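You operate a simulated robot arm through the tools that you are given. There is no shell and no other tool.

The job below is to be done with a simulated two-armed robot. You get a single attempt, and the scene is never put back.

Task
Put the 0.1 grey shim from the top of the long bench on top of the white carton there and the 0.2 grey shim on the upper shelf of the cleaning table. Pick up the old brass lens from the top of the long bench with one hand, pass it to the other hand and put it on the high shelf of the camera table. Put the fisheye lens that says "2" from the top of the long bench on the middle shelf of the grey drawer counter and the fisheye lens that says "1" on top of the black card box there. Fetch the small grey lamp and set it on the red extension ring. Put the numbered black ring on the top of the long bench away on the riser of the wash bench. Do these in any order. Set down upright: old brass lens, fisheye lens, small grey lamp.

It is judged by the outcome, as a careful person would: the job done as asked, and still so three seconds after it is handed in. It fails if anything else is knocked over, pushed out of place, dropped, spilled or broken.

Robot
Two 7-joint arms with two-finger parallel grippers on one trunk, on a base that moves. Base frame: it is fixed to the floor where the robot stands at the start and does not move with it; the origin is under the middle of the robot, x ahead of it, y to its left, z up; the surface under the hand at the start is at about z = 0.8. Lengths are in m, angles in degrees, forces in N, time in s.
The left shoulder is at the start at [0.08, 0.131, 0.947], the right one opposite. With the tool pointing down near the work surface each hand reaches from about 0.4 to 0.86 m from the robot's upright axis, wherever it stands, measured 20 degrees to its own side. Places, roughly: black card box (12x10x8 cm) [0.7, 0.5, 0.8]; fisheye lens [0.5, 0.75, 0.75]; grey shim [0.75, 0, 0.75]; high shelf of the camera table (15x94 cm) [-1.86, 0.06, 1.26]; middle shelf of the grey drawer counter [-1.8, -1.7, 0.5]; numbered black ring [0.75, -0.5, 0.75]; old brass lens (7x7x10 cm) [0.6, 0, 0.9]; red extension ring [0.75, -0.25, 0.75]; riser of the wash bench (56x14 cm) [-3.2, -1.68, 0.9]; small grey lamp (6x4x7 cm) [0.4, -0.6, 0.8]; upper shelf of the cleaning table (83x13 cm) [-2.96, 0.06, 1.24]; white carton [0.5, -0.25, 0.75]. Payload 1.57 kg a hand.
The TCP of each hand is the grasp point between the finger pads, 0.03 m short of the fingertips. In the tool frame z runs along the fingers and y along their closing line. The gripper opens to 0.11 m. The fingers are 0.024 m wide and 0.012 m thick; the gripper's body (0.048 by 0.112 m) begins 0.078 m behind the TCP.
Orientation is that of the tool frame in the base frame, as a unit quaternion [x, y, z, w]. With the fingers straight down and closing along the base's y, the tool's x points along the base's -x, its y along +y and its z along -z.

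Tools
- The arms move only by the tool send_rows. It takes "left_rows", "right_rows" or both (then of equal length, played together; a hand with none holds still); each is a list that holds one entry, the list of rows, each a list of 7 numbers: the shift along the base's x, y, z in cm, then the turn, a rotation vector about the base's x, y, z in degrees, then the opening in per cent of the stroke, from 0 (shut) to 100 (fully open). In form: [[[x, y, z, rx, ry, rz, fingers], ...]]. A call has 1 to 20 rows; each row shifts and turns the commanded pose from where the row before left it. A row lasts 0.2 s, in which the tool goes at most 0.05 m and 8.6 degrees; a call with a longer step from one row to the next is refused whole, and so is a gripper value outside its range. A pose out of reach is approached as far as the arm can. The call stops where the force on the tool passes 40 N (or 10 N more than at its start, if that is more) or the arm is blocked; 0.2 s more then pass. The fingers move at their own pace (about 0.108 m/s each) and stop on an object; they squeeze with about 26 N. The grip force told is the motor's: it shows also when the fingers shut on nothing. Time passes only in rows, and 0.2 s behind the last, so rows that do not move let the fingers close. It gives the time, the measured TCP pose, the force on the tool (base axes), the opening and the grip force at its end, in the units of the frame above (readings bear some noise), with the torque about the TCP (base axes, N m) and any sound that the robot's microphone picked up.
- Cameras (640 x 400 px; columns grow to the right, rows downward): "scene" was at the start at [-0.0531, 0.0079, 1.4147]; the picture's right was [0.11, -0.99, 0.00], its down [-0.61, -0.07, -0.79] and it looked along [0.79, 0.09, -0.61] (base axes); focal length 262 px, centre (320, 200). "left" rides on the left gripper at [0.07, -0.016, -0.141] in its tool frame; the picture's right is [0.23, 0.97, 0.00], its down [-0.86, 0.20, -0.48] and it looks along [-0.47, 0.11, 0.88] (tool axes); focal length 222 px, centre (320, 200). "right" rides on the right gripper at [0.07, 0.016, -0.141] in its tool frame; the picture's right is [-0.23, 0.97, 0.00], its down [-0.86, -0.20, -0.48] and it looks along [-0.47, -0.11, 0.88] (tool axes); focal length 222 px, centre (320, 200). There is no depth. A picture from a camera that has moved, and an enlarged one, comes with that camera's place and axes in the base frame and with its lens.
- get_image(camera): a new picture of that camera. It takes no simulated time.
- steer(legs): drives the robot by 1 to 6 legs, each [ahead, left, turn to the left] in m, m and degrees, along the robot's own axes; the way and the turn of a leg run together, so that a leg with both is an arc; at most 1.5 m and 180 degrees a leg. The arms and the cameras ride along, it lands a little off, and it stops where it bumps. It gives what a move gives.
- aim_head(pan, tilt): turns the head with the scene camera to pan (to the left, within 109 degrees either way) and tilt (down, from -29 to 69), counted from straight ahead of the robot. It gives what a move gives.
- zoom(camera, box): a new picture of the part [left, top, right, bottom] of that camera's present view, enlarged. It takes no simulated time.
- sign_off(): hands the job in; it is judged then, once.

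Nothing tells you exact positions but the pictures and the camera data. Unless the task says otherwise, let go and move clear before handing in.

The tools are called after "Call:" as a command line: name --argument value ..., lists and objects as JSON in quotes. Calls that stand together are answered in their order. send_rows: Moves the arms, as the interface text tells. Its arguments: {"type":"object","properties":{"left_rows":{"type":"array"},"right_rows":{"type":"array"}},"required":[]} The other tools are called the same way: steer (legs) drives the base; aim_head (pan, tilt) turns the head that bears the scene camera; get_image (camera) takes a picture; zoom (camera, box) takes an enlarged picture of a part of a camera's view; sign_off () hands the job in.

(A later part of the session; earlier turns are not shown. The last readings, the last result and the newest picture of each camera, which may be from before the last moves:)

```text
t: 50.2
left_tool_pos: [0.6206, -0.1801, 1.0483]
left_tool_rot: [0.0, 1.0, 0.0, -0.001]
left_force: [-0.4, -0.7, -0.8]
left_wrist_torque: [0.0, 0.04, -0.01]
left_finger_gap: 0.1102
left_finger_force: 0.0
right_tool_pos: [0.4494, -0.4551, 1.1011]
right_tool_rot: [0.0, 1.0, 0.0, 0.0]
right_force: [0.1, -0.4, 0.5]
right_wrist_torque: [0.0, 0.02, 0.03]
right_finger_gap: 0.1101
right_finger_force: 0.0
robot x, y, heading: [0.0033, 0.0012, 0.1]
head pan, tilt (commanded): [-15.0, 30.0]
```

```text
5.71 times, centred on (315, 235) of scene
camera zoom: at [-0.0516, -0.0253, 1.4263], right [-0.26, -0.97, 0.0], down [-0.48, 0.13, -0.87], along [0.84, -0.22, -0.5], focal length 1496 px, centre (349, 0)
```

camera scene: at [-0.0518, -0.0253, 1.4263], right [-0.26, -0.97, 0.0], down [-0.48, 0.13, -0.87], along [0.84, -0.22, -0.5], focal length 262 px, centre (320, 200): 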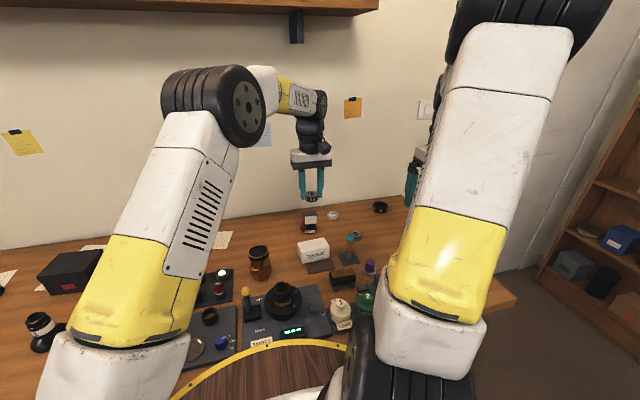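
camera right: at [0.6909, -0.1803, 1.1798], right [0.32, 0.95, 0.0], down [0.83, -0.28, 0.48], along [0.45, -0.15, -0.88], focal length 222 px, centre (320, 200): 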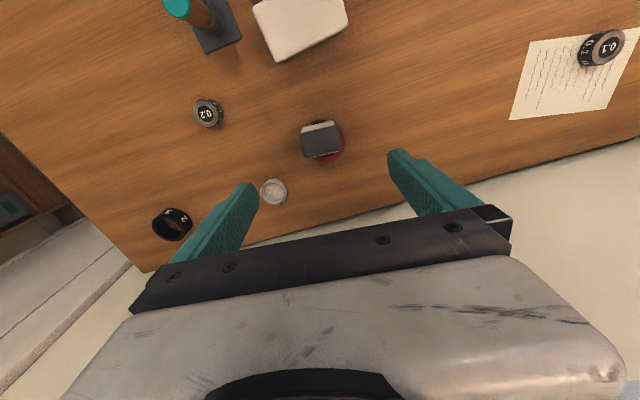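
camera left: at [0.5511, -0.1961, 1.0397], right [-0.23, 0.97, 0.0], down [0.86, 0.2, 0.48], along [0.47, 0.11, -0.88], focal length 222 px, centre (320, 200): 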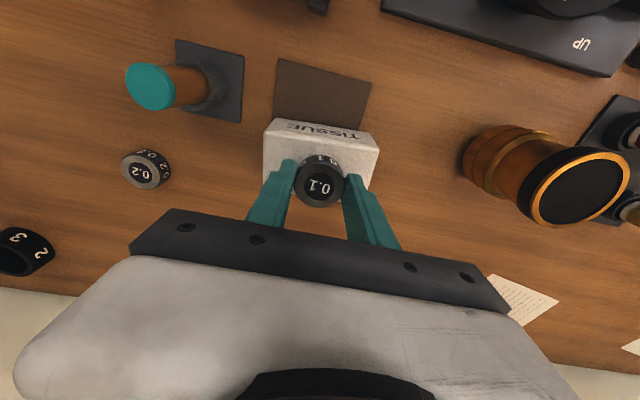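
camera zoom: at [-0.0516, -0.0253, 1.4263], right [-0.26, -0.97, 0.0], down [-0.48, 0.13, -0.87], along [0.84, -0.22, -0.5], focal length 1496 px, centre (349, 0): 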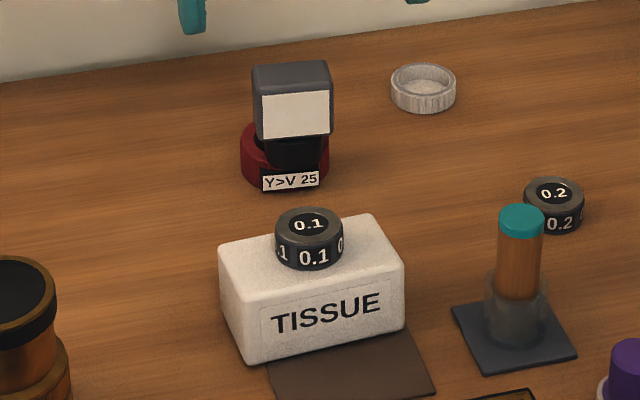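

The 0.1 shim sits on the carton. Next is fisheye lens "1" onto the black card box at about (0.70, 0.54); I swing the left hand back and shift the base 0.3 m to the left.

Call:
send_rows --left_rows '[[[-1.7, 4.2, 1, 0, 0, 0, 100], [-1.7, 4.2, 1, 0, 0, 0, 100], [-1.7, 4.2, 1, 0, 0, 0, 100], [-1.7, 4.2, 1, 0, 0, 0, 100], [-1.7, 4.2, 1, 0, 0, 0, 100], [-1.7, 4.2, 1, 0, 0, 0, 100], [-1.7, 4.2, 0, 0, 0, 0, 100], [-1.7, 4.2, 0, 0, 0, 0, 100], [-1.7, 4.2, 0, 0, 0, 0, 100]]]'

Call:
steer --legs '[[0, 0.3, 0]]'

Call:
get_image --camera "left"

Call:
aim_head --pan 15 --tilt 40

Call:
get_image --camera "scene"

```text
t: 52.2
left_tool_pos: [0.4697, 0.1967, 1.1084]
left_tool_rot: [0.0, 1.0, 0.001, 0.0]
left_force: [-0.2, -0.7, -1.0]
left_wrist_torque: [0.01, 0.04, -0.04]
left_finger_gap: 0.1101
left_finger_force: 0.0
right_tool_pos: [0.4508, -0.4561, 1.102]
right_tool_rot: [0.001, 1.0, 0.001, 0.0]
right_force: [0.6, 0.1, -0.9]
right_wrist_torque: [0.04, -0.01, -0.01]
right_finger_gap: 0.1099
right_finger_force: 0.0
robot x, y, heading: [0.0007, 0.0032, 0.1]
head pan, tilt (commanded): [-15.0, 30.0]
```

```text
t: 54.3
left_tool_pos: [0.4723, 0.4965, 1.1079]
left_tool_rot: [0.002, 1.0, 0.0, 0.0]
left_force: [-1.0, -0.4, -0.5]
left_wrist_torque: [0.02, 0.03, 0.0]
left_finger_gap: 0.11
left_finger_force: 0.0
right_tool_pos: [0.4491, -0.154, 1.1008]
right_tool_rot: [0.004, 1.0, 0.0, 0.0]
right_force: [-0.4, 0.6, -1.1]
right_wrist_torque: [0.0, -0.01, -0.01]
right_finger_gap: 0.1101
right_finger_force: 0.1
robot x, y, heading: [0.002, 0.3033, -0.2]
head pan, tilt (commanded): [-15.0, 30.0]
```

```text
taken
camera left: at [0.4019, 0.481, 1.2491], right [-0.22, 0.97, 0.0], down [0.86, 0.2, 0.48], along [0.47, 0.11, -0.88], focal length 222 px, centre (320, 200)
```

left: 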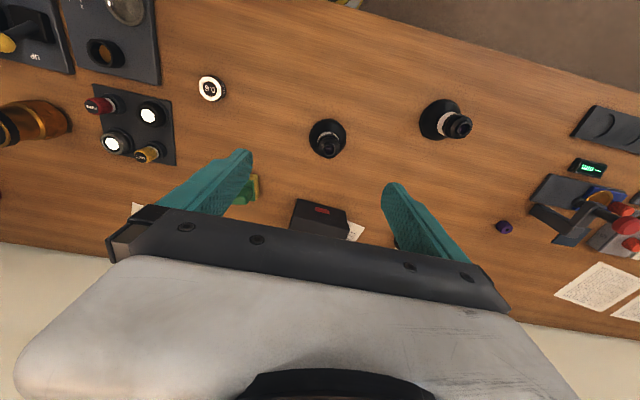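

```text
t: 55.2
left_tool_pos: [0.4718, 0.4981, 1.1066]
left_tool_rot: [0.002, 1.0, 0.0, 0.0]
left_force: [0.3, -0.1, -0.8]
left_wrist_torque: [0.0, 0.0, 0.04]
left_finger_gap: 0.1098
left_finger_force: 0.1
right_tool_pos: [0.4484, -0.1534, 1.1009]
right_tool_rot: [0.003, 1.0, 0.0, 0.0]
right_force: [0.2, 0.0, 0.8]
right_wrist_torque: [0.0, 0.0, -0.01]
right_finger_gap: 0.1095
right_finger_force: 0.0
robot x, y, heading: [0.0018, 0.3043, -0.4]
head pan, tilt (commanded): [15.0, 40.0]
```

```text
taken
camera scene: at [-0.0562, 0.324, 1.411], right [0.25, -0.97, 0.0], down [-0.62, -0.16, -0.77], along [0.74, 0.19, -0.64], focal length 262 px, centre (320, 200)
```

scene: 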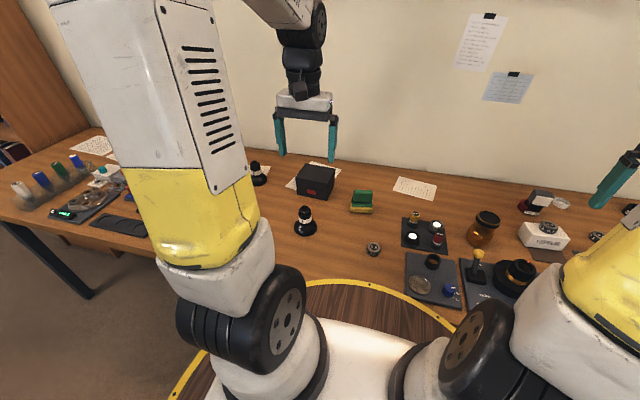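

Lens "1" and the black box are now right in front of the left arm. I zoom to measure both.

Call:
zoom --camera "scene" --box '[285, 155, 345, 245]'

Call:
zoom --camera "left" --box '[290, 100, 370, 180]'

Call:
zoom --camera "left" --box '[280, 180, 380, 250]'

```text
4.44 times, centred on (315, 200) of scene
camera zoom: at [-0.0562, 0.324, 1.411], right [0.25, -0.97, 0.0], down [-0.62, -0.16, -0.77], along [0.74, 0.19, -0.64], focal length 1163 px, centre (342, 200)
```

zoom: 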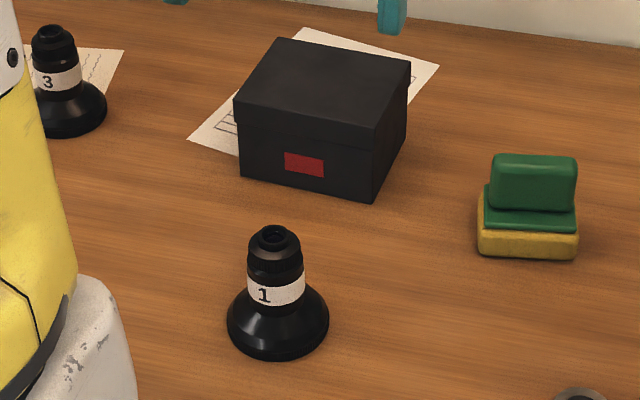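

```text
5.00 times, centred on (330, 140) of left
camera zoom: at [0.4019, 0.4811, 1.2491], right [-0.22, 0.97, 0.0], down [0.86, 0.2, 0.48], along [0.47, 0.11, -0.88], focal length 1111 px, centre (270, 500)
```

zoom: 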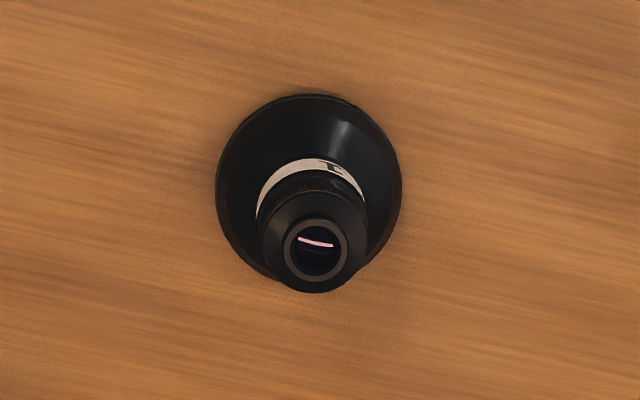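

```text
5.71 times, centred on (330, 215) of left
camera zoom: at [0.4019, 0.4811, 1.2491], right [-0.22, 0.97, 0.0], down [0.86, 0.2, 0.48], along [0.47, 0.11, -0.88], focal length 1269 px, centre (263, 114)
```

zoom: 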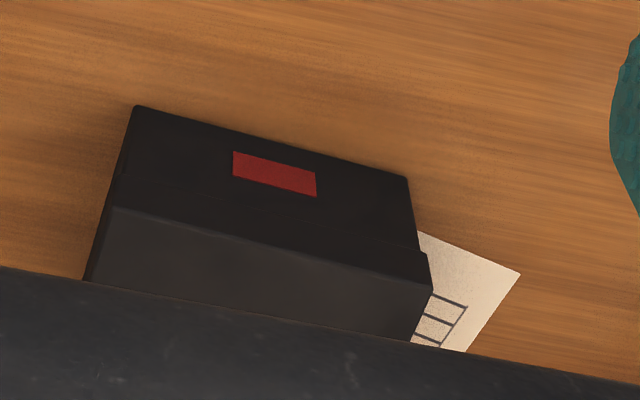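

Lens "1": base centre about (0.499, 0.520), 8.7 cm tall, with a 3.6 cm neck. The box top is centred near (0.701, 0.541) at z ≈ 0.88. I lower the left hand around the lens.

Call:
send_rows --left_rows '[[[2.7, 2.2, 0, 0, 0, 0, 100], [0, 0, -4, 0, 0, 0, 100], [0, 0, -4, 0, 0, 0, 100], [0, 0, -4, 0, 0, 0, 100], [0, 0, -4, 0, 0, 0, 100], [0, 0, 0, 0, 0, 0, 100]]]'

Call:
get_image --camera "left"

Call:
zoom --camera "scene" --box '[270, 150, 350, 245]'

```text
t: 56.6
left_tool_pos: [0.4999, 0.5177, 0.9458]
left_tool_rot: [0.003, 1.0, -0.001, 0.0]
left_force: [0.5, 0.1, 0.7]
left_wrist_torque: [0.0, -0.02, 0.01]
left_finger_gap: 0.1102
left_finger_force: 0.1
right_tool_pos: [0.4488, -0.1538, 1.1013]
right_tool_rot: [0.003, 1.0, 0.001, 0.0]
right_force: [-0.1, -0.2, 0.4]
right_wrist_torque: [0.01, 0.02, 0.04]
right_finger_gap: 0.1098
right_finger_force: 0.1
robot x, y, heading: [0.0028, 0.3031, -0.6]
head pan, tilt (commanded): [15.0, 40.0]
```

```text
taken
camera left: at [0.43, 0.5015, 1.0876], right [-0.22, 0.97, 0.0], down [0.86, 0.2, 0.48], along [0.47, 0.11, -0.88], focal length 222 px, centre (320, 200)
```

left: 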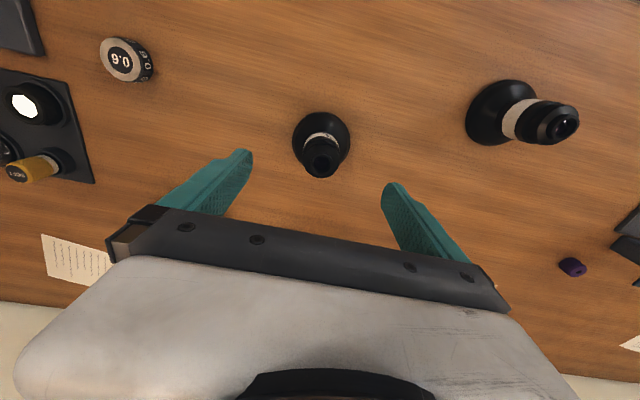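

```text
4.21 times, centred on (310, 198) of scene
camera zoom: at [-0.0562, 0.324, 1.411], right [0.25, -0.97, 0.0], down [-0.62, -0.16, -0.77], along [0.74, 0.19, -0.64], focal length 1102 px, centre (362, 210)
```

zoom: 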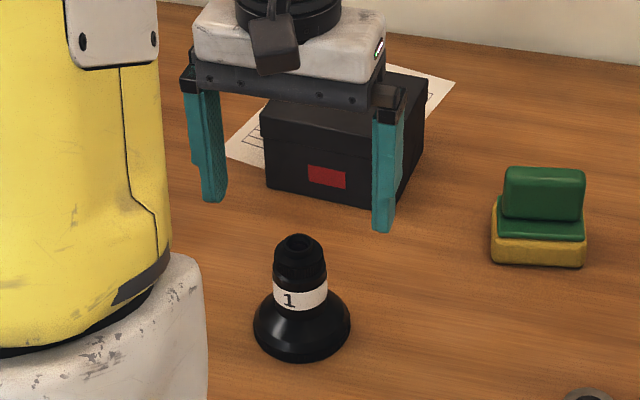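

Aligned well. I descend to the neck height (z ≈ 0.868) and close.

Call:
send_rows --left_rows '[[[-0.2, 0.1, -4, 0, 0, 0, 100], [0, 0, -3.8, 0, 0, 0, 100], [0, 0, 0, 0, 0, 0, 40], [0, 0, 0, 0, 0, 0, 0], [0, 0, 0, 0, 0, 0, 0], [0, 0, 0, 0, 0, 0, 0], [0, 0, 0, 0, 0, 0, 0]]]'

Call:
get_image --camera "left"

Call:
zoom --camera "scene" --box '[270, 150, 350, 245]'

```text
t: 58.2
left_tool_pos: [0.4978, 0.5203, 0.8698]
left_tool_rot: [0.003, 1.0, 0.0, 0.0]
left_force: [0.4, 0.0, 0.4]
left_wrist_torque: [0.0, 0.0, 0.04]
left_finger_gap: 0.0379
left_finger_force: 26.5
right_tool_pos: [0.4488, -0.1527, 1.1006]
right_tool_rot: [0.003, 1.0, 0.0, 0.0]
right_force: [0.3, 0.7, 0.1]
right_wrist_torque: [0.0, 0.02, 0.03]
right_finger_gap: 0.1102
right_finger_force: 0.0
robot x, y, heading: [-0.002, 0.3029, -0.6]
head pan, tilt (commanded): [15.0, 40.0]
```

```text
taken
camera left: at [0.428, 0.5031, 1.0108], right [-0.22, 0.97, 0.0], down [0.86, 0.2, 0.48], along [0.47, 0.11, -0.88], focal length 222 px, centre (320, 200)
```

left: 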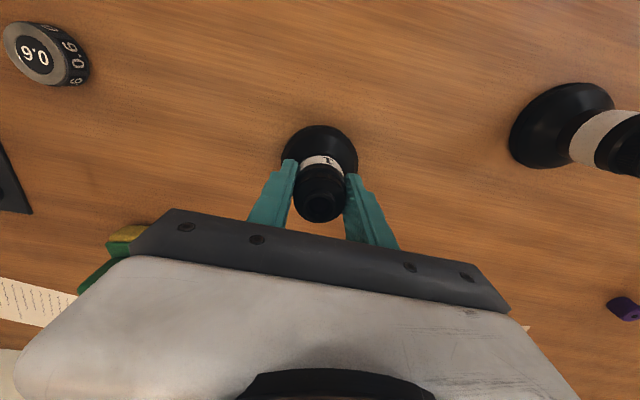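

```text
4.21 times, centred on (310, 198) of scene
camera zoom: at [-0.0561, 0.3241, 1.411], right [0.25, -0.97, 0.0], down [-0.62, -0.16, -0.77], along [0.74, 0.19, -0.64], focal length 1102 px, centre (362, 210)
```

zoom: 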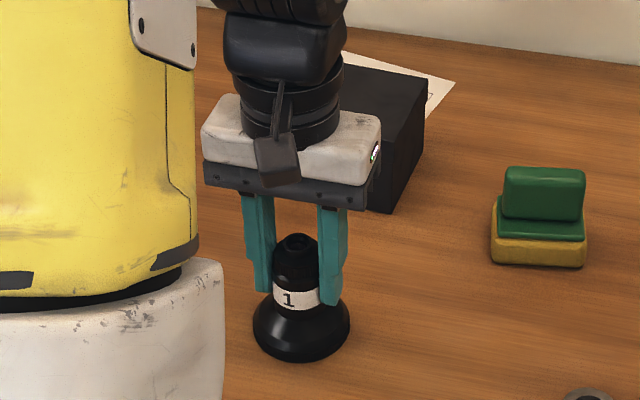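

Gripped on the neck. I lift it 15 cm and carry it over the box.

Call:
send_rows --left_rows '[[[0, 0, 1, 0, 0, 0, 0], [0, 0, 3, 0, 0, 0, 0], [0, 0, 4, 0, 0, 0, 0], [0, 0, 4, 0, 0, 0, 0], [0, 0, 3, 0, 0, 0, 0], [4.1, 0.4, 0, 0, 0, 0, 0], [4.1, 0.4, 0, 0, 0, 0, 0], [4.1, 0.4, 0, 0, 0, 0, 0], [4.1, 0.4, 0, 0, 0, 0, 0], [3.9, 0.5, 0, 0, 0, 0, 0], [0, 0, 0, 0, 0, 0, 0]]]'

Call:
get_image --camera "left"

Call:
zoom --camera "scene" --box '[270, 110, 370, 210]'

```text
t: 60.6
left_tool_pos: [0.7007, 0.5412, 1.0224]
left_tool_rot: [0.002, 1.0, 0.001, 0.0]
left_force: [0.3, 0.1, -1.9]
left_wrist_torque: [0.0, 0.0, 0.0]
left_finger_gap: 0.0376
left_finger_force: 25.6
right_tool_pos: [0.4497, -0.1531, 1.1021]
right_tool_rot: [0.003, 1.0, 0.0, 0.0]
right_force: [-0.6, 0.4, -0.7]
right_wrist_torque: [0.0, 0.01, 0.01]
right_finger_gap: 0.1101
right_finger_force: 0.0
robot x, y, heading: [0.0006, 0.305, -0.3]
head pan, tilt (commanded): [15.0, 40.0]
```

```text
taken
camera left: at [0.6304, 0.5248, 1.1625], right [-0.22, 0.97, 0.0], down [0.86, 0.2, 0.48], along [0.47, 0.11, -0.88], focal length 222 px, centre (320, 200)
```

left: 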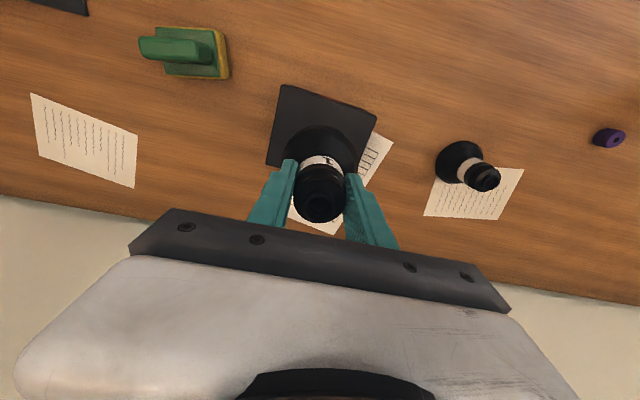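

```text
4.00 times, centred on (320, 160) of scene
camera zoom: at [-0.0561, 0.3241, 1.411], right [0.25, -0.97, 0.0], down [-0.62, -0.16, -0.77], along [0.74, 0.19, -0.64], focal length 1047 px, centre (320, 360)
```

zoom: 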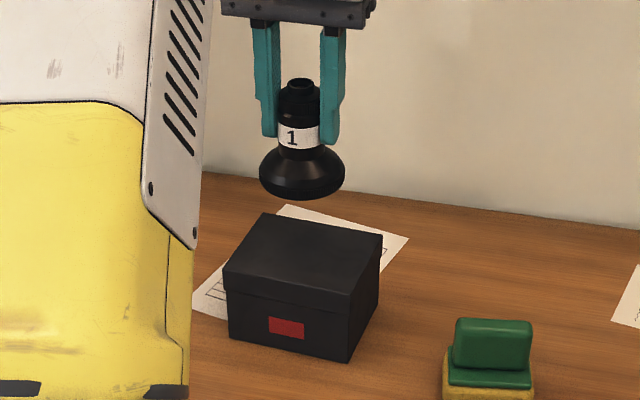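

The lens is over the middle of the box. I lower it in steps.

Call:
send_rows --left_rows '[[[-0.3, -0.2, -3, 0, 0, 0, 0], [0, 0, -2.5, 0, 0, 0, 0], [0, 0, -0.8, 0, 0, 0, 0], [0, 0, 0, 0, 0, 0, 0]]]'

Call:
zoom --camera "scene" --box '[270, 110, 370, 210]'

```text
t: 61.6
left_tool_pos: [0.6974, 0.5386, 0.9566]
left_tool_rot: [0.003, 1.0, 0.0, 0.0]
left_force: [-0.4, -0.1, -2.0]
left_wrist_torque: [0.03, 0.01, -0.04]
left_finger_gap: 0.0376
left_finger_force: 25.4
right_tool_pos: [0.4495, -0.1539, 1.102]
right_tool_rot: [0.003, 1.0, 0.0, -0.001]
right_force: [-0.3, 0.2, 0.1]
right_wrist_torque: [-0.01, -0.01, 0.05]
right_finger_gap: 0.1099
right_finger_force: 0.1
robot x, y, heading: [0.0042, 0.3029, -0.1]
head pan, tilt (commanded): [15.0, 40.0]
```

```text
4.00 times, centred on (320, 160) of scene
camera zoom: at [-0.056, 0.3241, 1.411], right [0.25, -0.97, 0.0], down [-0.62, -0.16, -0.77], along [0.74, 0.19, -0.64], focal length 1047 px, centre (320, 360)
```

zoom: 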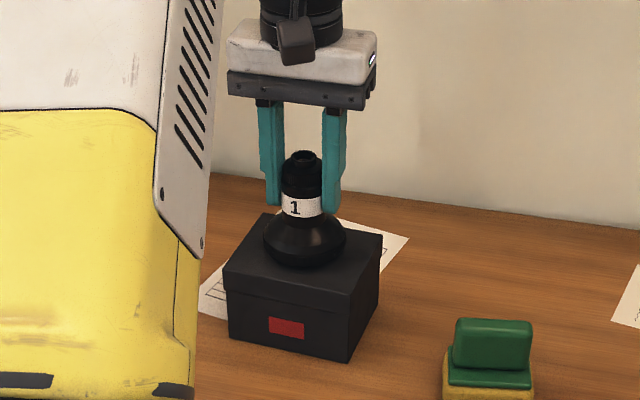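

Call:
send_rows --left_rows '[[[0, 0, -0.3, 0, 0, 0, 0], [0, 0, -0.2, 0, 0, 0, 0], [0, 0, 0, 0, 0, 0, 0]]]'

```text
t: 62.5
left_tool_pos: [0.6961, 0.5396, 0.9527]
left_tool_rot: [0.002, 1.0, 0.0, 0.001]
left_force: [0.0, 0.0, -1.6]
left_wrist_torque: [0.02, -0.01, 0.01]
left_finger_gap: 0.0376
left_finger_force: 26.0
right_tool_pos: [0.4489, -0.1537, 1.102]
right_tool_rot: [0.003, 1.0, 0.0, 0.001]
right_force: [0.7, 0.2, -0.5]
right_wrist_torque: [0.0, 0.02, -0.01]
right_finger_gap: 0.1097
right_finger_force: 0.1
robot x, y, heading: [0.0004, 0.2988, -0.4]
head pan, tilt (commanded): [15.0, 40.0]
```

The lens is within a millimetre or two of the box top. I continue in 1 mm steps.

Call:
send_rows --left_rows '[[[0, 0, -0.1, 0, 0, 0, 0], [0, 0, -0.1, 0, 0, 0, 0], [0, 0, 0, 0, 0, 0, 0]]]'

```text
t: 63.2
left_tool_pos: [0.6964, 0.5398, 0.9514]
left_tool_rot: [0.002, 1.0, 0.001, 0.0]
left_force: [0.5, 0.2, -2.4]
left_wrist_torque: [0.02, -0.01, -0.02]
left_finger_gap: 0.0376
left_finger_force: 26.1
right_tool_pos: [0.4483, -0.1536, 1.1018]
right_tool_rot: [0.003, 1.0, 0.0, 0.0]
right_force: [-0.8, 0.0, 0.5]
right_wrist_torque: [0.0, -0.02, 0.0]
right_finger_gap: 0.11
right_finger_force: 0.1
robot x, y, heading: [0.0003, 0.304, -0.2]
head pan, tilt (commanded): [15.0, 40.0]
```

Call:
send_rows --left_rows '[[[0, 0, -0.1, 0, 0, 0, 0], [0, 0, -0.1, 0, 0, 0, 0], [0, 0, 0, 0, 0, 0, 0]]]'

```text
t: 64.0
left_tool_pos: [0.6968, 0.5395, 0.9498]
left_tool_rot: [0.003, 1.0, 0.0, 0.001]
left_force: [-2.3, 0.1, 12.1]
left_wrist_torque: [0.04, 0.24, 0.12]
left_finger_gap: 0.0376
left_finger_force: 26.0
right_tool_pos: [0.4486, -0.1533, 1.1021]
right_tool_rot: [0.003, 1.0, 0.0, 0.0]
right_force: [0.1, -1.0, 0.6]
right_wrist_torque: [-0.01, 0.0, -0.04]
right_finger_gap: 0.1097
right_finger_force: 0.1
robot x, y, heading: [0.002, 0.3038, -0.6]
head pan, tilt (commanded): [15.0, 40.0]
```

The lens stands on the box. I ease off, open and rise.

Call:
send_rows --left_rows '[[[0, 0, 0.15, 0, 0, 0, 0], [0, 0, 0, 0, 0, 0, 0], [0, 0, 0, 0, 0, 0, 55], [0, 0, 0, 0, 0, 0, 55], [0, 0, 0, 0, 0, 0, 70], [0, 0, 1, 0, 0, 0, 70], [0, 0, 3, 0, 0, 0, 70], [0, 0, 4, 0, 0, 0, 80], [0, 0, 4, 0, 0, 0, 100], [0, 0, 4, 0, 0, 0, 100]]]'

Call:
zoom --camera "scene" --box '[270, 110, 370, 210]'

Call:
get_image --camera "left"

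```text
t: 66.2
left_tool_pos: [0.6973, 0.5366, 1.1099]
left_tool_rot: [0.002, 1.0, 0.0, 0.0]
left_force: [-0.1, -0.3, -0.2]
left_wrist_torque: [0.01, 0.01, 0.01]
left_finger_gap: 0.1102
left_finger_force: 0.0
right_tool_pos: [0.4505, -0.1533, 1.1014]
right_tool_rot: [0.004, 1.0, -0.001, -0.001]
right_force: [0.3, -0.2, 0.2]
right_wrist_torque: [0.0, 0.02, 0.01]
right_finger_gap: 0.1102
right_finger_force: 0.0
robot x, y, heading: [-0.0017, 0.2998, -0.3]
head pan, tilt (commanded): [15.0, 40.0]
```

```text
4.00 times, centred on (320, 160) of scene
camera zoom: at [-0.0559, 0.3241, 1.411], right [0.25, -0.97, 0.0], down [-0.62, -0.16, -0.77], along [0.74, 0.19, -0.64], focal length 1047 px, centre (320, 360)
```

zoom: 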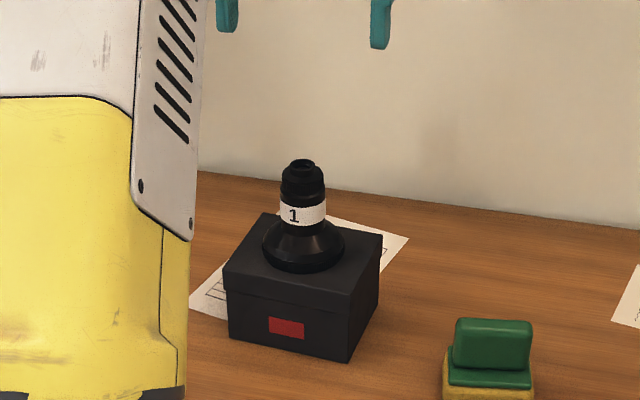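

```text
taken
camera left: at [0.6267, 0.5212, 1.2506], right [-0.22, 0.97, 0.0], down [0.86, 0.2, 0.48], along [0.47, 0.11, -0.88], focal length 222 px, centre (320, 200)
```

left: 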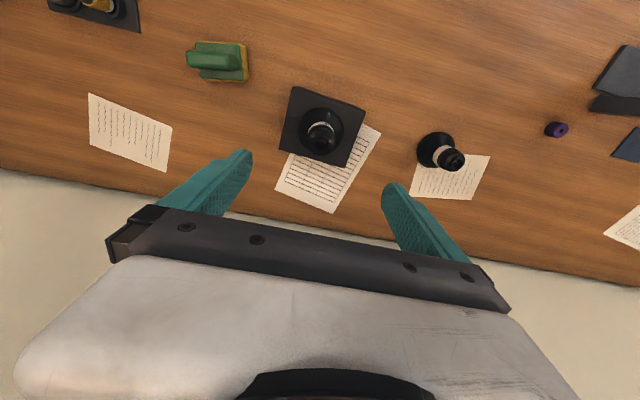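

Lens "1" is upright on the box. Before the far errands I look at the room behind me, with the head turned fully both ways.

Call:
aim_head --pan 109 --tilt 20

Call:
get_image --camera "scene"

Call:
aim_head --pan -109 --tilt 20

Call:
get_image --camera "scene"

```text
t: 67.9
left_tool_pos: [0.6967, 0.5374, 1.1082]
left_tool_rot: [0.002, 1.0, 0.0, 0.0]
left_force: [0.1, -0.3, 0.3]
left_wrist_torque: [0.0, -0.01, -0.04]
left_finger_gap: 0.1099
left_finger_force: 0.1
right_tool_pos: [0.4488, -0.1528, 1.1021]
right_tool_rot: [0.004, 1.0, 0.001, 0.0]
right_force: [0.1, -0.2, 0.1]
right_wrist_torque: [-0.02, 0.01, 0.01]
right_finger_gap: 0.11
right_finger_force: 0.0
robot x, y, heading: [0.0008, 0.3039, -0.4]
head pan, tilt (commanded): [108.9, 20.0]
```

```text
taken
camera scene: at [-0.168, 0.3907, 1.4424], right [0.95, 0.32, 0.0], down [0.11, -0.32, -0.94], along [-0.3, 0.89, -0.34], focal length 262 px, centre (320, 200)
```

scene: 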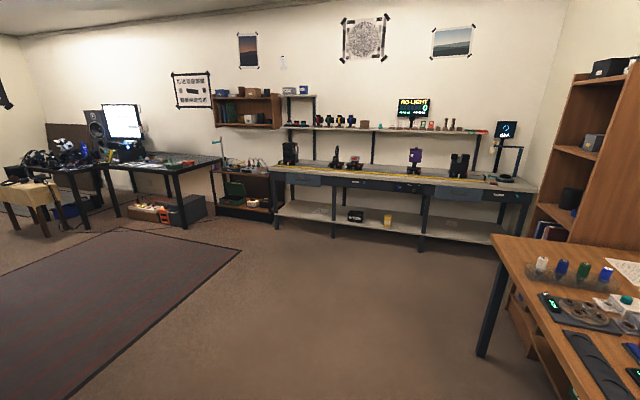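

```text
t: 71.1
left_tool_pos: [0.6975, 0.5377, 1.1074]
left_tool_rot: [0.003, 1.0, 0.001, 0.0]
left_force: [-0.5, -0.9, -0.3]
left_wrist_torque: [0.01, 0.02, 0.0]
left_finger_gap: 0.11
left_finger_force: 0.1
right_tool_pos: [0.4481, -0.1539, 1.102]
right_tool_rot: [0.004, 1.0, 0.0, 0.001]
right_force: [0.7, -0.3, 0.5]
right_wrist_torque: [-0.01, -0.01, -0.01]
right_finger_gap: 0.11
right_finger_force: 0.0
robot x, y, heading: [0.0003, 0.3021, 0.0]
head pan, tilt (commanded): [-108.9, 20.0]
```

```text
taken
camera scene: at [-0.1688, 0.2144, 1.4424], right [-0.94, 0.33, 0.0], down [0.11, 0.32, -0.94], along [-0.31, -0.89, -0.34], focal length 262 px, centre (320, 200)
```

scene: 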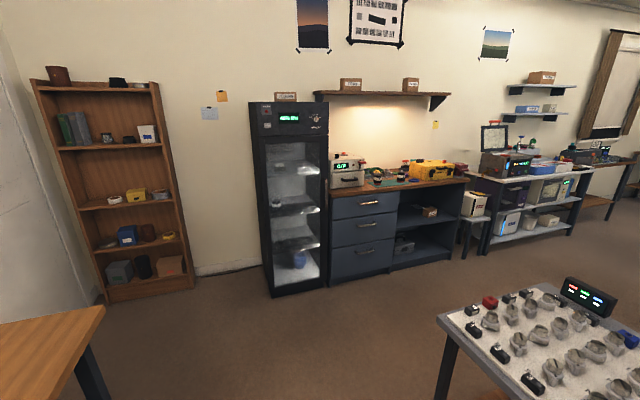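

There is an island table right behind me covered with small objects. I pull the hands in and turn to look at the rest of the room before planning the trips.

Call:
send_rows --left_rows '[[[-4.5, -0.6, 1.2, 0, 0, 0, 100], [-4.5, -0.6, 1.2, 0, 0, 0, 100], [-4.5, -0.6, 1.2, 0, 0, 0, 100], [-4.5, -0.6, 1.2, 0, 0, 0, 100], [-4.5, -0.6, 1.2, 0, 0, 0, 100], [-4.5, -0.6, 1.2, 0, 0, 0, 100]]]' --right_rows '[[[-0.5, 0, 1, 0, 0, 0, 100], [-0.5, 0, 1, 0, 0, 0, 100], [-0.5, 0, 1, 0, 0, 0, 100], [-0.5, 0, 1, 0, 0, 0, 100], [-0.5, 0, 1, 0, 0, 0, 100], [-0.5, 0, 1, 0, 0, 0, 100]]]'

Call:
steer --legs '[[0, 0, 90]]'

Call:
aim_head --pan 70 --tilt 15

Call:
get_image --camera "scene"

Call:
aim_head --pan 109 --tilt 25

Call:
get_image --camera "scene"

```text
t: 72.5
left_tool_pos: [0.4274, 0.5048, 1.18]
left_tool_rot: [0.002, 1.0, 0.0, 0.0]
left_force: [1.4, -0.5, -0.2]
left_wrist_torque: [0.02, 0.07, -0.01]
left_finger_gap: 0.1098
left_finger_force: 0.0
right_tool_pos: [0.4191, -0.1529, 1.1611]
right_tool_rot: [0.003, 1.0, 0.0, 0.0]
right_force: [0.4, 0.5, -0.1]
right_wrist_torque: [0.03, 0.08, -0.02]
right_finger_gap: 0.11
right_finger_force: 0.1
robot x, y, heading: [-0.0014, 0.302, -0.3]
head pan, tilt (commanded): [-108.9, 20.0]
```

```text
t: 76.7
left_tool_pos: [-0.204, 0.7283, 1.1813]
left_tool_rot: [0.709, -0.705, 0.0, 0.0]
left_force: [-0.2, -0.6, 0.5]
left_wrist_torque: [0.02, 0.01, -0.01]
left_finger_gap: 0.1098
left_finger_force: 0.0
right_tool_pos: [0.4528, 0.7262, 1.1614]
right_tool_rot: [0.708, -0.706, 0.0, 0.0]
right_force: [-0.7, -0.2, 0.7]
right_wrist_torque: [0.02, 0.0, -0.01]
right_finger_gap: 0.1098
right_finger_force: 0.0
robot x, y, heading: [-0.0005, 0.304, 90.1]
head pan, tilt (commanded): [-108.9, 20.0]
```

```text
t: 79.4
left_tool_pos: [-0.2039, 0.7274, 1.1815]
left_tool_rot: [0.709, -0.705, 0.0, 0.0]
left_force: [0.4, 1.0, -0.1]
left_wrist_torque: [-0.01, 0.0, 0.01]
left_finger_gap: 0.1101
left_finger_force: 0.0
right_tool_pos: [0.4521, 0.726, 1.1612]
right_tool_rot: [0.708, -0.707, 0.0, 0.0]
right_force: [1.3, 0.1, 0.0]
right_wrist_torque: [0.02, -0.04, -0.01]
right_finger_gap: 0.1101
right_finger_force: 0.0
robot x, y, heading: [-0.0031, 0.3069, 90.2]
head pan, tilt (commanded): [70.0, 15.0]
```

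```text
taken
camera scene: at [-0.0859, 0.1936, 1.4505], right [0.34, 0.94, 0.0], down [0.24, -0.09, -0.97], along [-0.91, 0.33, -0.26], focal length 262 px, centre (320, 200)
```

scene: 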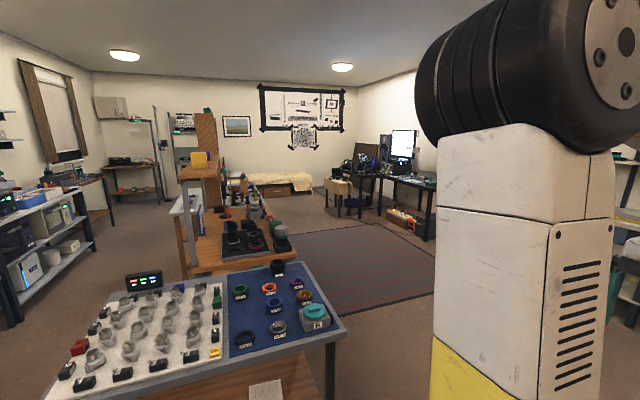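

```text
t: 80.4
left_tool_pos: [-0.2037, 0.729, 1.1805]
left_tool_rot: [0.709, -0.705, -0.001, -0.001]
left_force: [0.0, 0.6, -0.2]
left_wrist_torque: [0.02, 0.0, 0.0]
left_finger_gap: 0.1098
left_finger_force: 0.1
right_tool_pos: [0.453, 0.7254, 1.1614]
right_tool_rot: [0.708, -0.706, 0.0, 0.0]
right_force: [-0.2, 0.5, 1.0]
right_wrist_torque: [0.05, -0.02, 0.02]
right_finger_gap: 0.1101
right_finger_force: 0.1
robot x, y, heading: [0.0006, 0.3022, 90.1]
head pan, tilt (commanded): [108.9, 25.0]
```

```text
taken
camera scene: at [-0.085, 0.1319, 1.4343], right [-0.33, 0.94, 0.0], down [0.4, 0.14, -0.91], along [-0.86, -0.3, -0.42], focal length 262 px, centre (320, 200)
```

scene: 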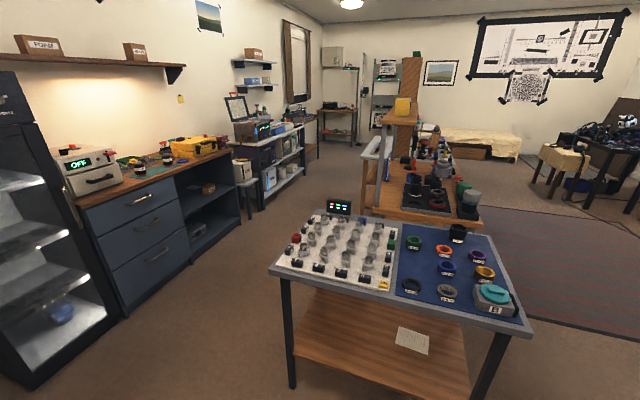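

I see an island: first a ring-sorting table, then behind it a wooden unit with a yellow box on a high shelf (the camera table), with the cleaning table beyond. I zoom in on these.

Call:
zoom --camera "scene" --box '[340, 80, 500, 220]'

Call:
zoom --camera "scene" --box '[160, 60, 340, 230]'

Call:
aim_head --pan 75 --tilt 18

Call:
zoom --camera "scene" --box '[160, 80, 400, 260]'

```text
2.86 times, centred on (420, 150) of scene
camera zoom: at [-0.085, 0.1319, 1.4343], right [-0.33, 0.94, 0.0], down [0.4, 0.14, -0.91], along [-0.86, -0.3, -0.42], focal length 748 px, centre (34, 343)
```

zoom: 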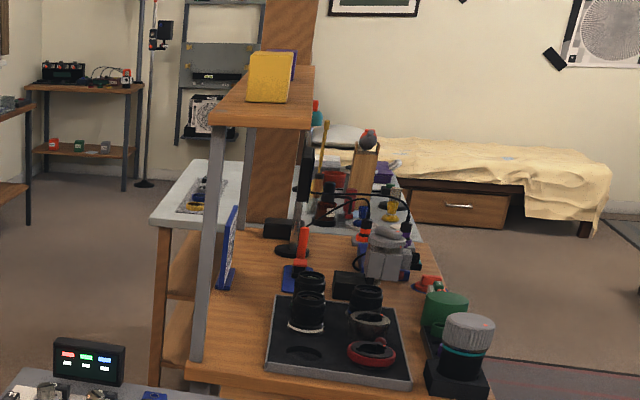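

```text
2.35 times, centred on (250, 145) of scene
camera zoom: at [-0.085, 0.1319, 1.4343], right [-0.33, 0.94, 0.0], down [0.4, 0.14, -0.91], along [-0.86, -0.3, -0.42], focal length 616 px, centre (485, 329)
```

zoom: 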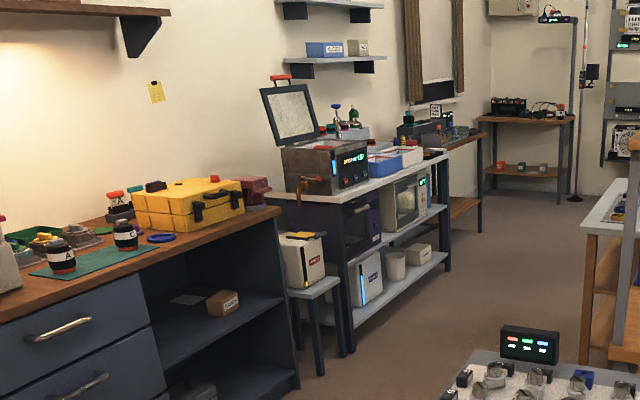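

```text
t: 81.4
left_tool_pos: [-0.2032, 0.7293, 1.181]
left_tool_rot: [0.709, -0.705, -0.001, 0.0]
left_force: [-1.2, 0.0, 0.7]
left_wrist_torque: [0.01, 0.0, 0.01]
left_finger_gap: 0.11
left_finger_force: 0.1
right_tool_pos: [0.4538, 0.7257, 1.1626]
right_tool_rot: [0.709, -0.706, 0.0, 0.0]
right_force: [-0.7, -0.1, 2.3]
right_wrist_torque: [-0.01, 0.03, 0.02]
right_finger_gap: 0.1104
right_finger_force: 0.1
robot x, y, heading: [0.0001, 0.307, 90.4]
head pan, tilt (commanded): [75.0, 18.0]
```

```text
2.22 times, centred on (280, 170) of scene
camera zoom: at [-0.0882, 0.1857, 1.4456], right [0.25, 0.97, 0.0], down [0.3, -0.08, -0.95], along [-0.92, 0.24, -0.31], focal length 582 px, centre (409, 267)
```

zoom: 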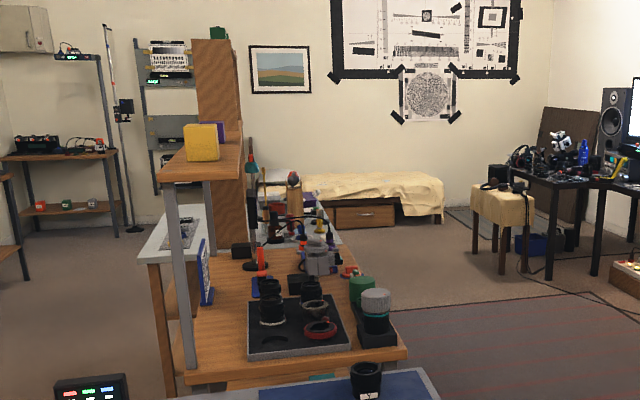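

The camera table's high shelf runs along x at y ≈ 0.06, reachable from the -y aisle. My plan: the right hand picks the brass lens from above and passes it to the left hand, then the right takes the 0.2 shim, and I carry both. First I turn back to the bench.

Call:
steer --legs '[[0, 0, -90], [0, -0.3, 0]]'

Call:
aim_head --pan 0 --tilt 42

Call:
get_image --camera "scene"

Call:
get_image --camera "right"

```text
t: 87.4
left_tool_pos: [0.4253, 0.1934, 1.1808]
left_tool_rot: [0.014, 1.0, 0.0, 0.0]
left_force: [1.3, 0.5, 0.4]
left_wrist_torque: [0.01, 0.01, 0.02]
left_finger_gap: 0.1099
left_finger_force: 0.0
right_tool_pos: [0.4, -0.4638, 1.1601]
right_tool_rot: [0.015, 1.0, 0.0, 0.0]
right_force: [-0.1, 0.7, -0.7]
right_wrist_torque: [-0.01, -0.01, 0.01]
right_finger_gap: 0.1099
right_finger_force: 0.1
robot x, y, heading: [-0.0075, 0.0057, -1.7]
head pan, tilt (commanded): [75.0, 18.0]
```

```text
t: 88.8
left_tool_pos: [0.4251, 0.1935, 1.1818]
left_tool_rot: [0.013, 1.0, 0.001, 0.0]
left_force: [0.4, 0.2, -0.2]
left_wrist_torque: [0.03, 0.0, -0.01]
left_finger_gap: 0.11
left_finger_force: 0.0
right_tool_pos: [0.4003, -0.4637, 1.1607]
right_tool_rot: [0.015, 1.0, 0.0, 0.0]
right_force: [0.0, -1.0, -0.2]
right_wrist_torque: [0.0, -0.02, 0.02]
right_finger_gap: 0.11
right_finger_force: 0.1
robot x, y, heading: [-0.0073, 0.0005, -1.5]
head pan, tilt (commanded): [0.0, 42.0]
```

```text
taken
camera scene: at [-0.0623, 0.0023, 1.408], right [-0.03, -1.0, 0.0], down [-0.67, 0.02, -0.74], along [0.74, -0.02, -0.67], focal length 262 px, centre (320, 200)
```

scene: 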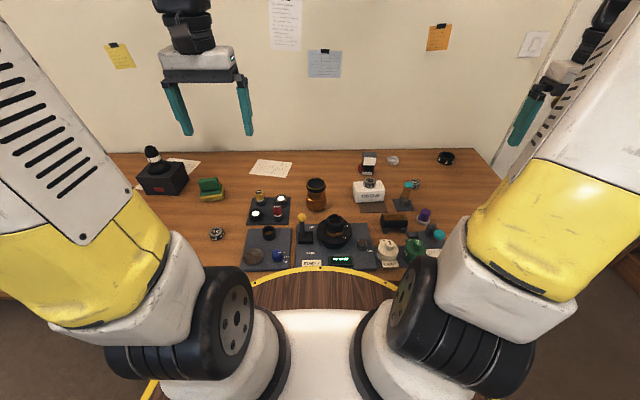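

```text
taken
camera right: at [0.3313, -0.4459, 1.3023], right [0.26, 0.97, 0.0], down [0.85, -0.22, 0.48], along [0.46, -0.12, -0.88], focal length 222 px, centre (320, 200)
```

right: 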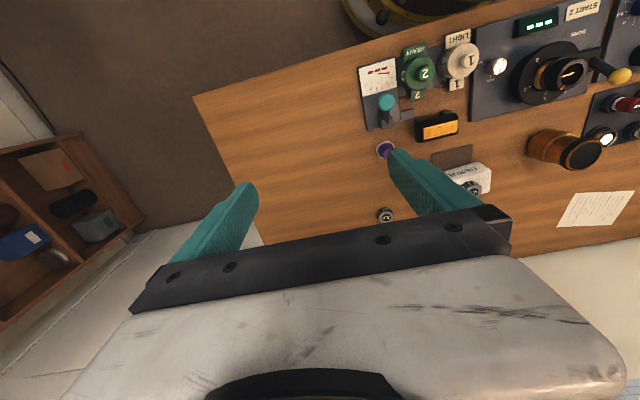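

Everything on the bench is in place. I bring the right hand over the brass lens and move the left hand a little aside.

Call:
send_rows --right_rows '[[[1.7, 4.0, -0.5, 0, 0, 0, 100], [1.7, 4.0, -0.5, 0, 0, 0, 100], [1.7, 4.0, -0.5, 0, 0, 0, 100], [1.7, 4.0, -0.5, 0, 0, 0, 100], [1.7, 4.0, -0.5, 0, 0, 0, 100], [1.7, 4.0, -0.5, 0, 0, 0, 100], [1.7, 4.0, -0.5, 0, 0, 0, 100], [1.7, 4.0, -0.5, 0, 0, 0, 100], [1.7, 4.0, -0.5, 0, 0, 0, 100], [1.7, 4.0, -0.5, 0, 0, 0, 100], [1.7, 4.0, -0.5, 0, 0, 0, 100]]]' --left_rows '[[[0, 1, 0, 0, 0, 0, 100], [0, 1, 0, 0, 0, 0, 100], [0, 1, 0, 0, 0, 0, 100], [0, 1, 0, 0, 0, 0, 100], [0, 1, 0, 0, 0, 0, 100], [0, 1, 0, 0, 0, 0, 100], [0, 1, 0, 0, 0, 0, 100], [0, 1, 0, 0, 0, 0, 100], [0, 1, 0, 0, 0, 0, 100], [0, 1, 0, 0, 0, 0, 100], [0, 1, 0, 0, 0, 0, 100]]]'

Call:
get_image --camera "right"

Call:
zoom --camera "scene" --box '[290, 160, 350, 220]'

```text
t: 91.2
left_tool_pos: [0.425, 0.3035, 1.1812]
left_tool_rot: [0.013, 1.0, 0.0, 0.0]
left_force: [0.6, -0.5, 0.9]
left_wrist_torque: [0.02, -0.04, 0.04]
left_finger_gap: 0.1099
left_finger_force: 0.0
right_tool_pos: [0.5861, -0.0232, 1.1055]
right_tool_rot: [0.015, 1.0, 0.0, 0.001]
right_force: [-0.3, 0.0, 0.3]
right_wrist_torque: [0.03, -0.03, 0.0]
right_finger_gap: 0.1099
right_finger_force: 0.0
robot x, y, heading: [-0.0087, 0.0034, -1.8]
head pan, tilt (commanded): [0.0, 42.0]
```

```text
taken
camera right: at [0.5176, -0.0049, 1.2468], right [0.26, 0.97, 0.0], down [0.85, -0.23, 0.48], along [0.46, -0.12, -0.88], focal length 222 px, centre (320, 200)
```

right: 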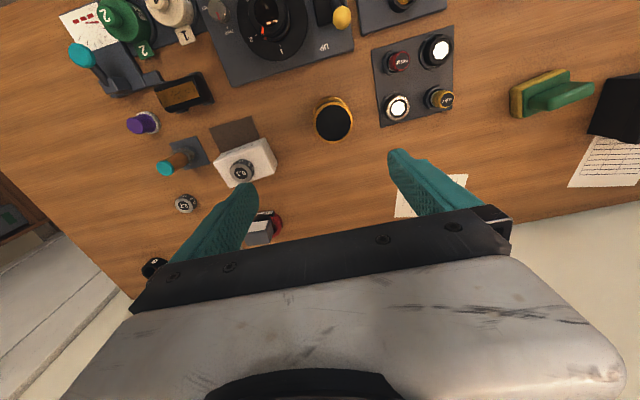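

```text
6.67 times, centred on (320, 190) of scene
camera zoom: at [-0.0626, 0.0019, 1.408], right [-0.03, -1.0, 0.0], down [-0.67, 0.02, -0.74], along [0.74, -0.02, -0.67], focal length 1745 px, centre (320, 267)
```

zoom: 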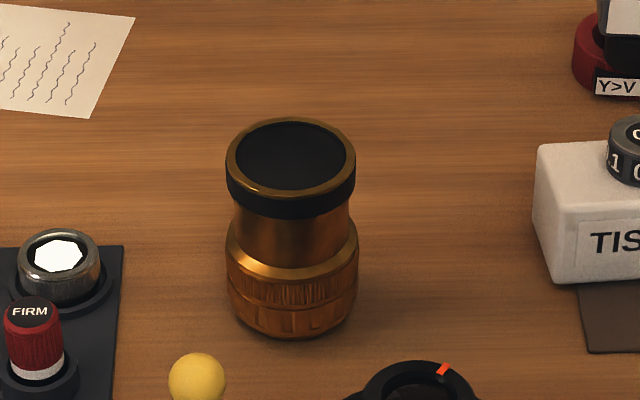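

The brass lens stands at about (0.58, 0.0); it has a 6.4 cm cap, a 5.8 cm neck and a 6.8 cm base. I zoom with the right camera to fix the centre.

Call:
zoom --camera "right" --box '[295, 80, 375, 160]'

```text
5.00 times, centred on (335, 120) of right
camera zoom: at [0.5176, -0.0049, 1.2468], right [0.26, 0.97, 0.0], down [0.85, -0.23, 0.48], along [0.46, -0.12, -0.88], focal length 1111 px, centre (245, 600)
```

zoom: 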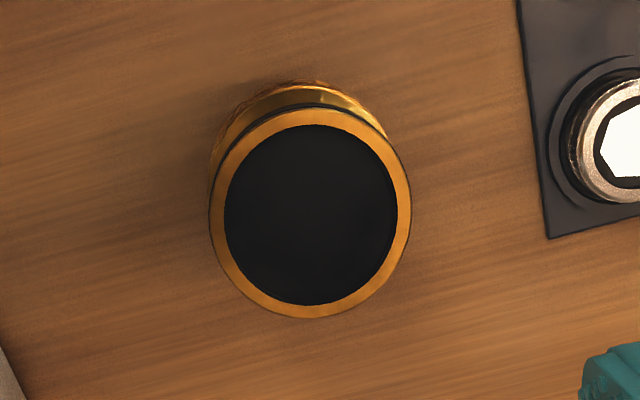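

The lens centre is (0.579, -0.001). I lower the right hand around its cap.

Call:
send_rows --right_rows '[[[-0.7, 2.2, -2, 0, 0, 0, 100], [0, 0, -4, 0, 0, 0, 100], [0, 0, -4, 0, 0, 0, 100], [0, 0, -4, 0, 0, 0, 100], [0, 0, -2, 0, 0, 0, 100], [0, 0, 0, 0, 0, 0, 100]]]'

Call:
get_image --camera "right"

Call:
zoom --camera "scene" --box '[270, 130, 370, 230]'

```text
t: 92.6
left_tool_pos: [0.4243, 0.3028, 1.1813]
left_tool_rot: [0.013, 1.0, 0.001, 0.0]
left_force: [-0.2, 1.1, 0.2]
left_wrist_torque: [-0.04, 0.04, 0.01]
left_finger_gap: 0.1099
left_finger_force: 0.1
right_tool_pos: [0.5807, -0.0024, 0.9459]
right_tool_rot: [0.014, 1.0, 0.001, 0.0]
right_force: [0.3, 0.0, -0.2]
right_wrist_torque: [0.03, -0.01, 0.03]
right_finger_gap: 0.1098
right_finger_force: 0.1
robot x, y, heading: [-0.0059, 0.0029, -1.7]
head pan, tilt (commanded): [0.0, 42.0]
```

```text
taken
camera right: at [0.5115, 0.0155, 1.0873], right [0.26, 0.97, 0.0], down [0.85, -0.22, 0.48], along [0.46, -0.12, -0.88], focal length 222 px, centre (320, 200)
```

right: 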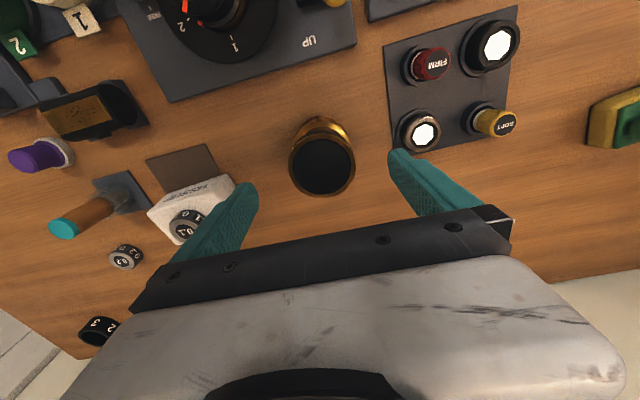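

```text
4.00 times, centred on (320, 180) of scene
camera zoom: at [-0.0623, 0.0024, 1.408], right [-0.03, -1.0, 0.0], down [-0.67, 0.02, -0.74], along [0.74, -0.02, -0.67], focal length 1047 px, centre (320, 280)
```

zoom: 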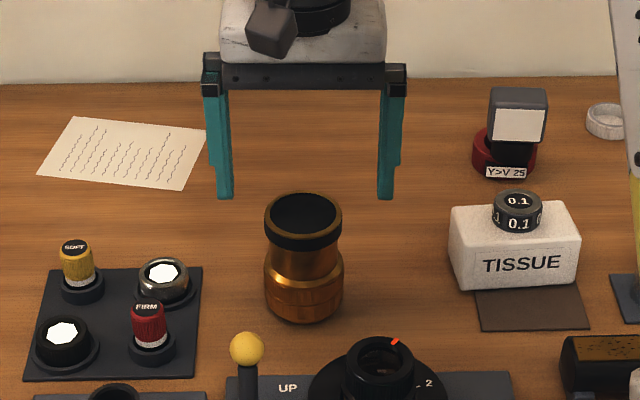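

Small correction of 5 mm, then I go down to z = 0.887 and close on the cap.

Call:
send_rows --right_rows '[[[-0.4, 0.2, -3, 0, 0, 0, 100], [0, 0, -2.9, 0, 0, 0, 100], [0, 0, 0, 0, 0, 0, 70], [0, 0, 0, 0, 0, 0, 0], [0, 0, 0, 0, 0, 0, 0], [0, 0, 0, 0, 0, 0, 0]]]'

Call:
get_image --camera "right"

Call:
zoom --camera "scene" --box '[270, 130, 370, 230]'

```text
t: 94.0
left_tool_pos: [0.4245, 0.3031, 1.1805]
left_tool_rot: [0.014, 1.0, 0.0, 0.0]
left_force: [0.3, 0.3, 0.6]
left_wrist_torque: [0.0, 0.01, 0.04]
left_finger_gap: 0.1097
left_finger_force: 0.1
right_tool_pos: [0.5751, -0.0009, 0.8876]
right_tool_rot: [0.015, 1.0, -0.001, 0.0]
right_force: [0.4, 1.2, 0.6]
right_wrist_torque: [0.01, -0.14, -0.01]
right_finger_gap: 0.0597
right_finger_force: 26.0
robot x, y, heading: [-0.0075, 0.0017, -1.7]
head pan, tilt (commanded): [0.0, 42.0]
```

```text
taken
camera right: at [0.507, 0.0176, 1.0289], right [0.26, 0.97, 0.0], down [0.85, -0.22, 0.48], along [0.46, -0.12, -0.88], focal length 222 px, centre (320, 200)
```

right: 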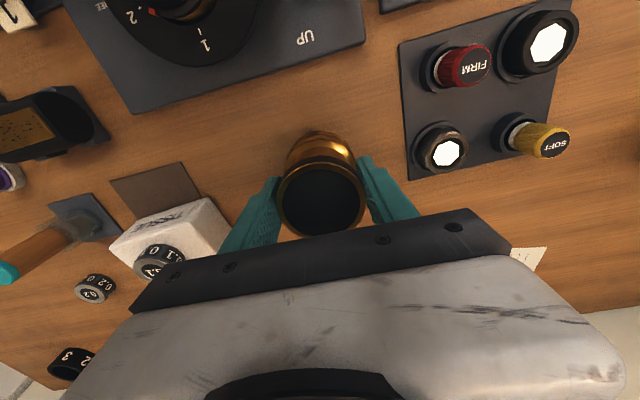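

```text
4.00 times, centred on (320, 180) of scene
camera zoom: at [-0.0622, 0.0024, 1.408], right [-0.03, -1.0, 0.0], down [-0.67, 0.02, -0.74], along [0.74, -0.02, -0.67], focal length 1047 px, centre (320, 280)
```

zoom: 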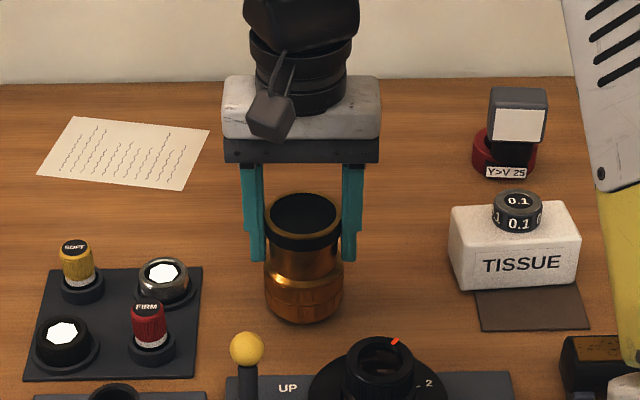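

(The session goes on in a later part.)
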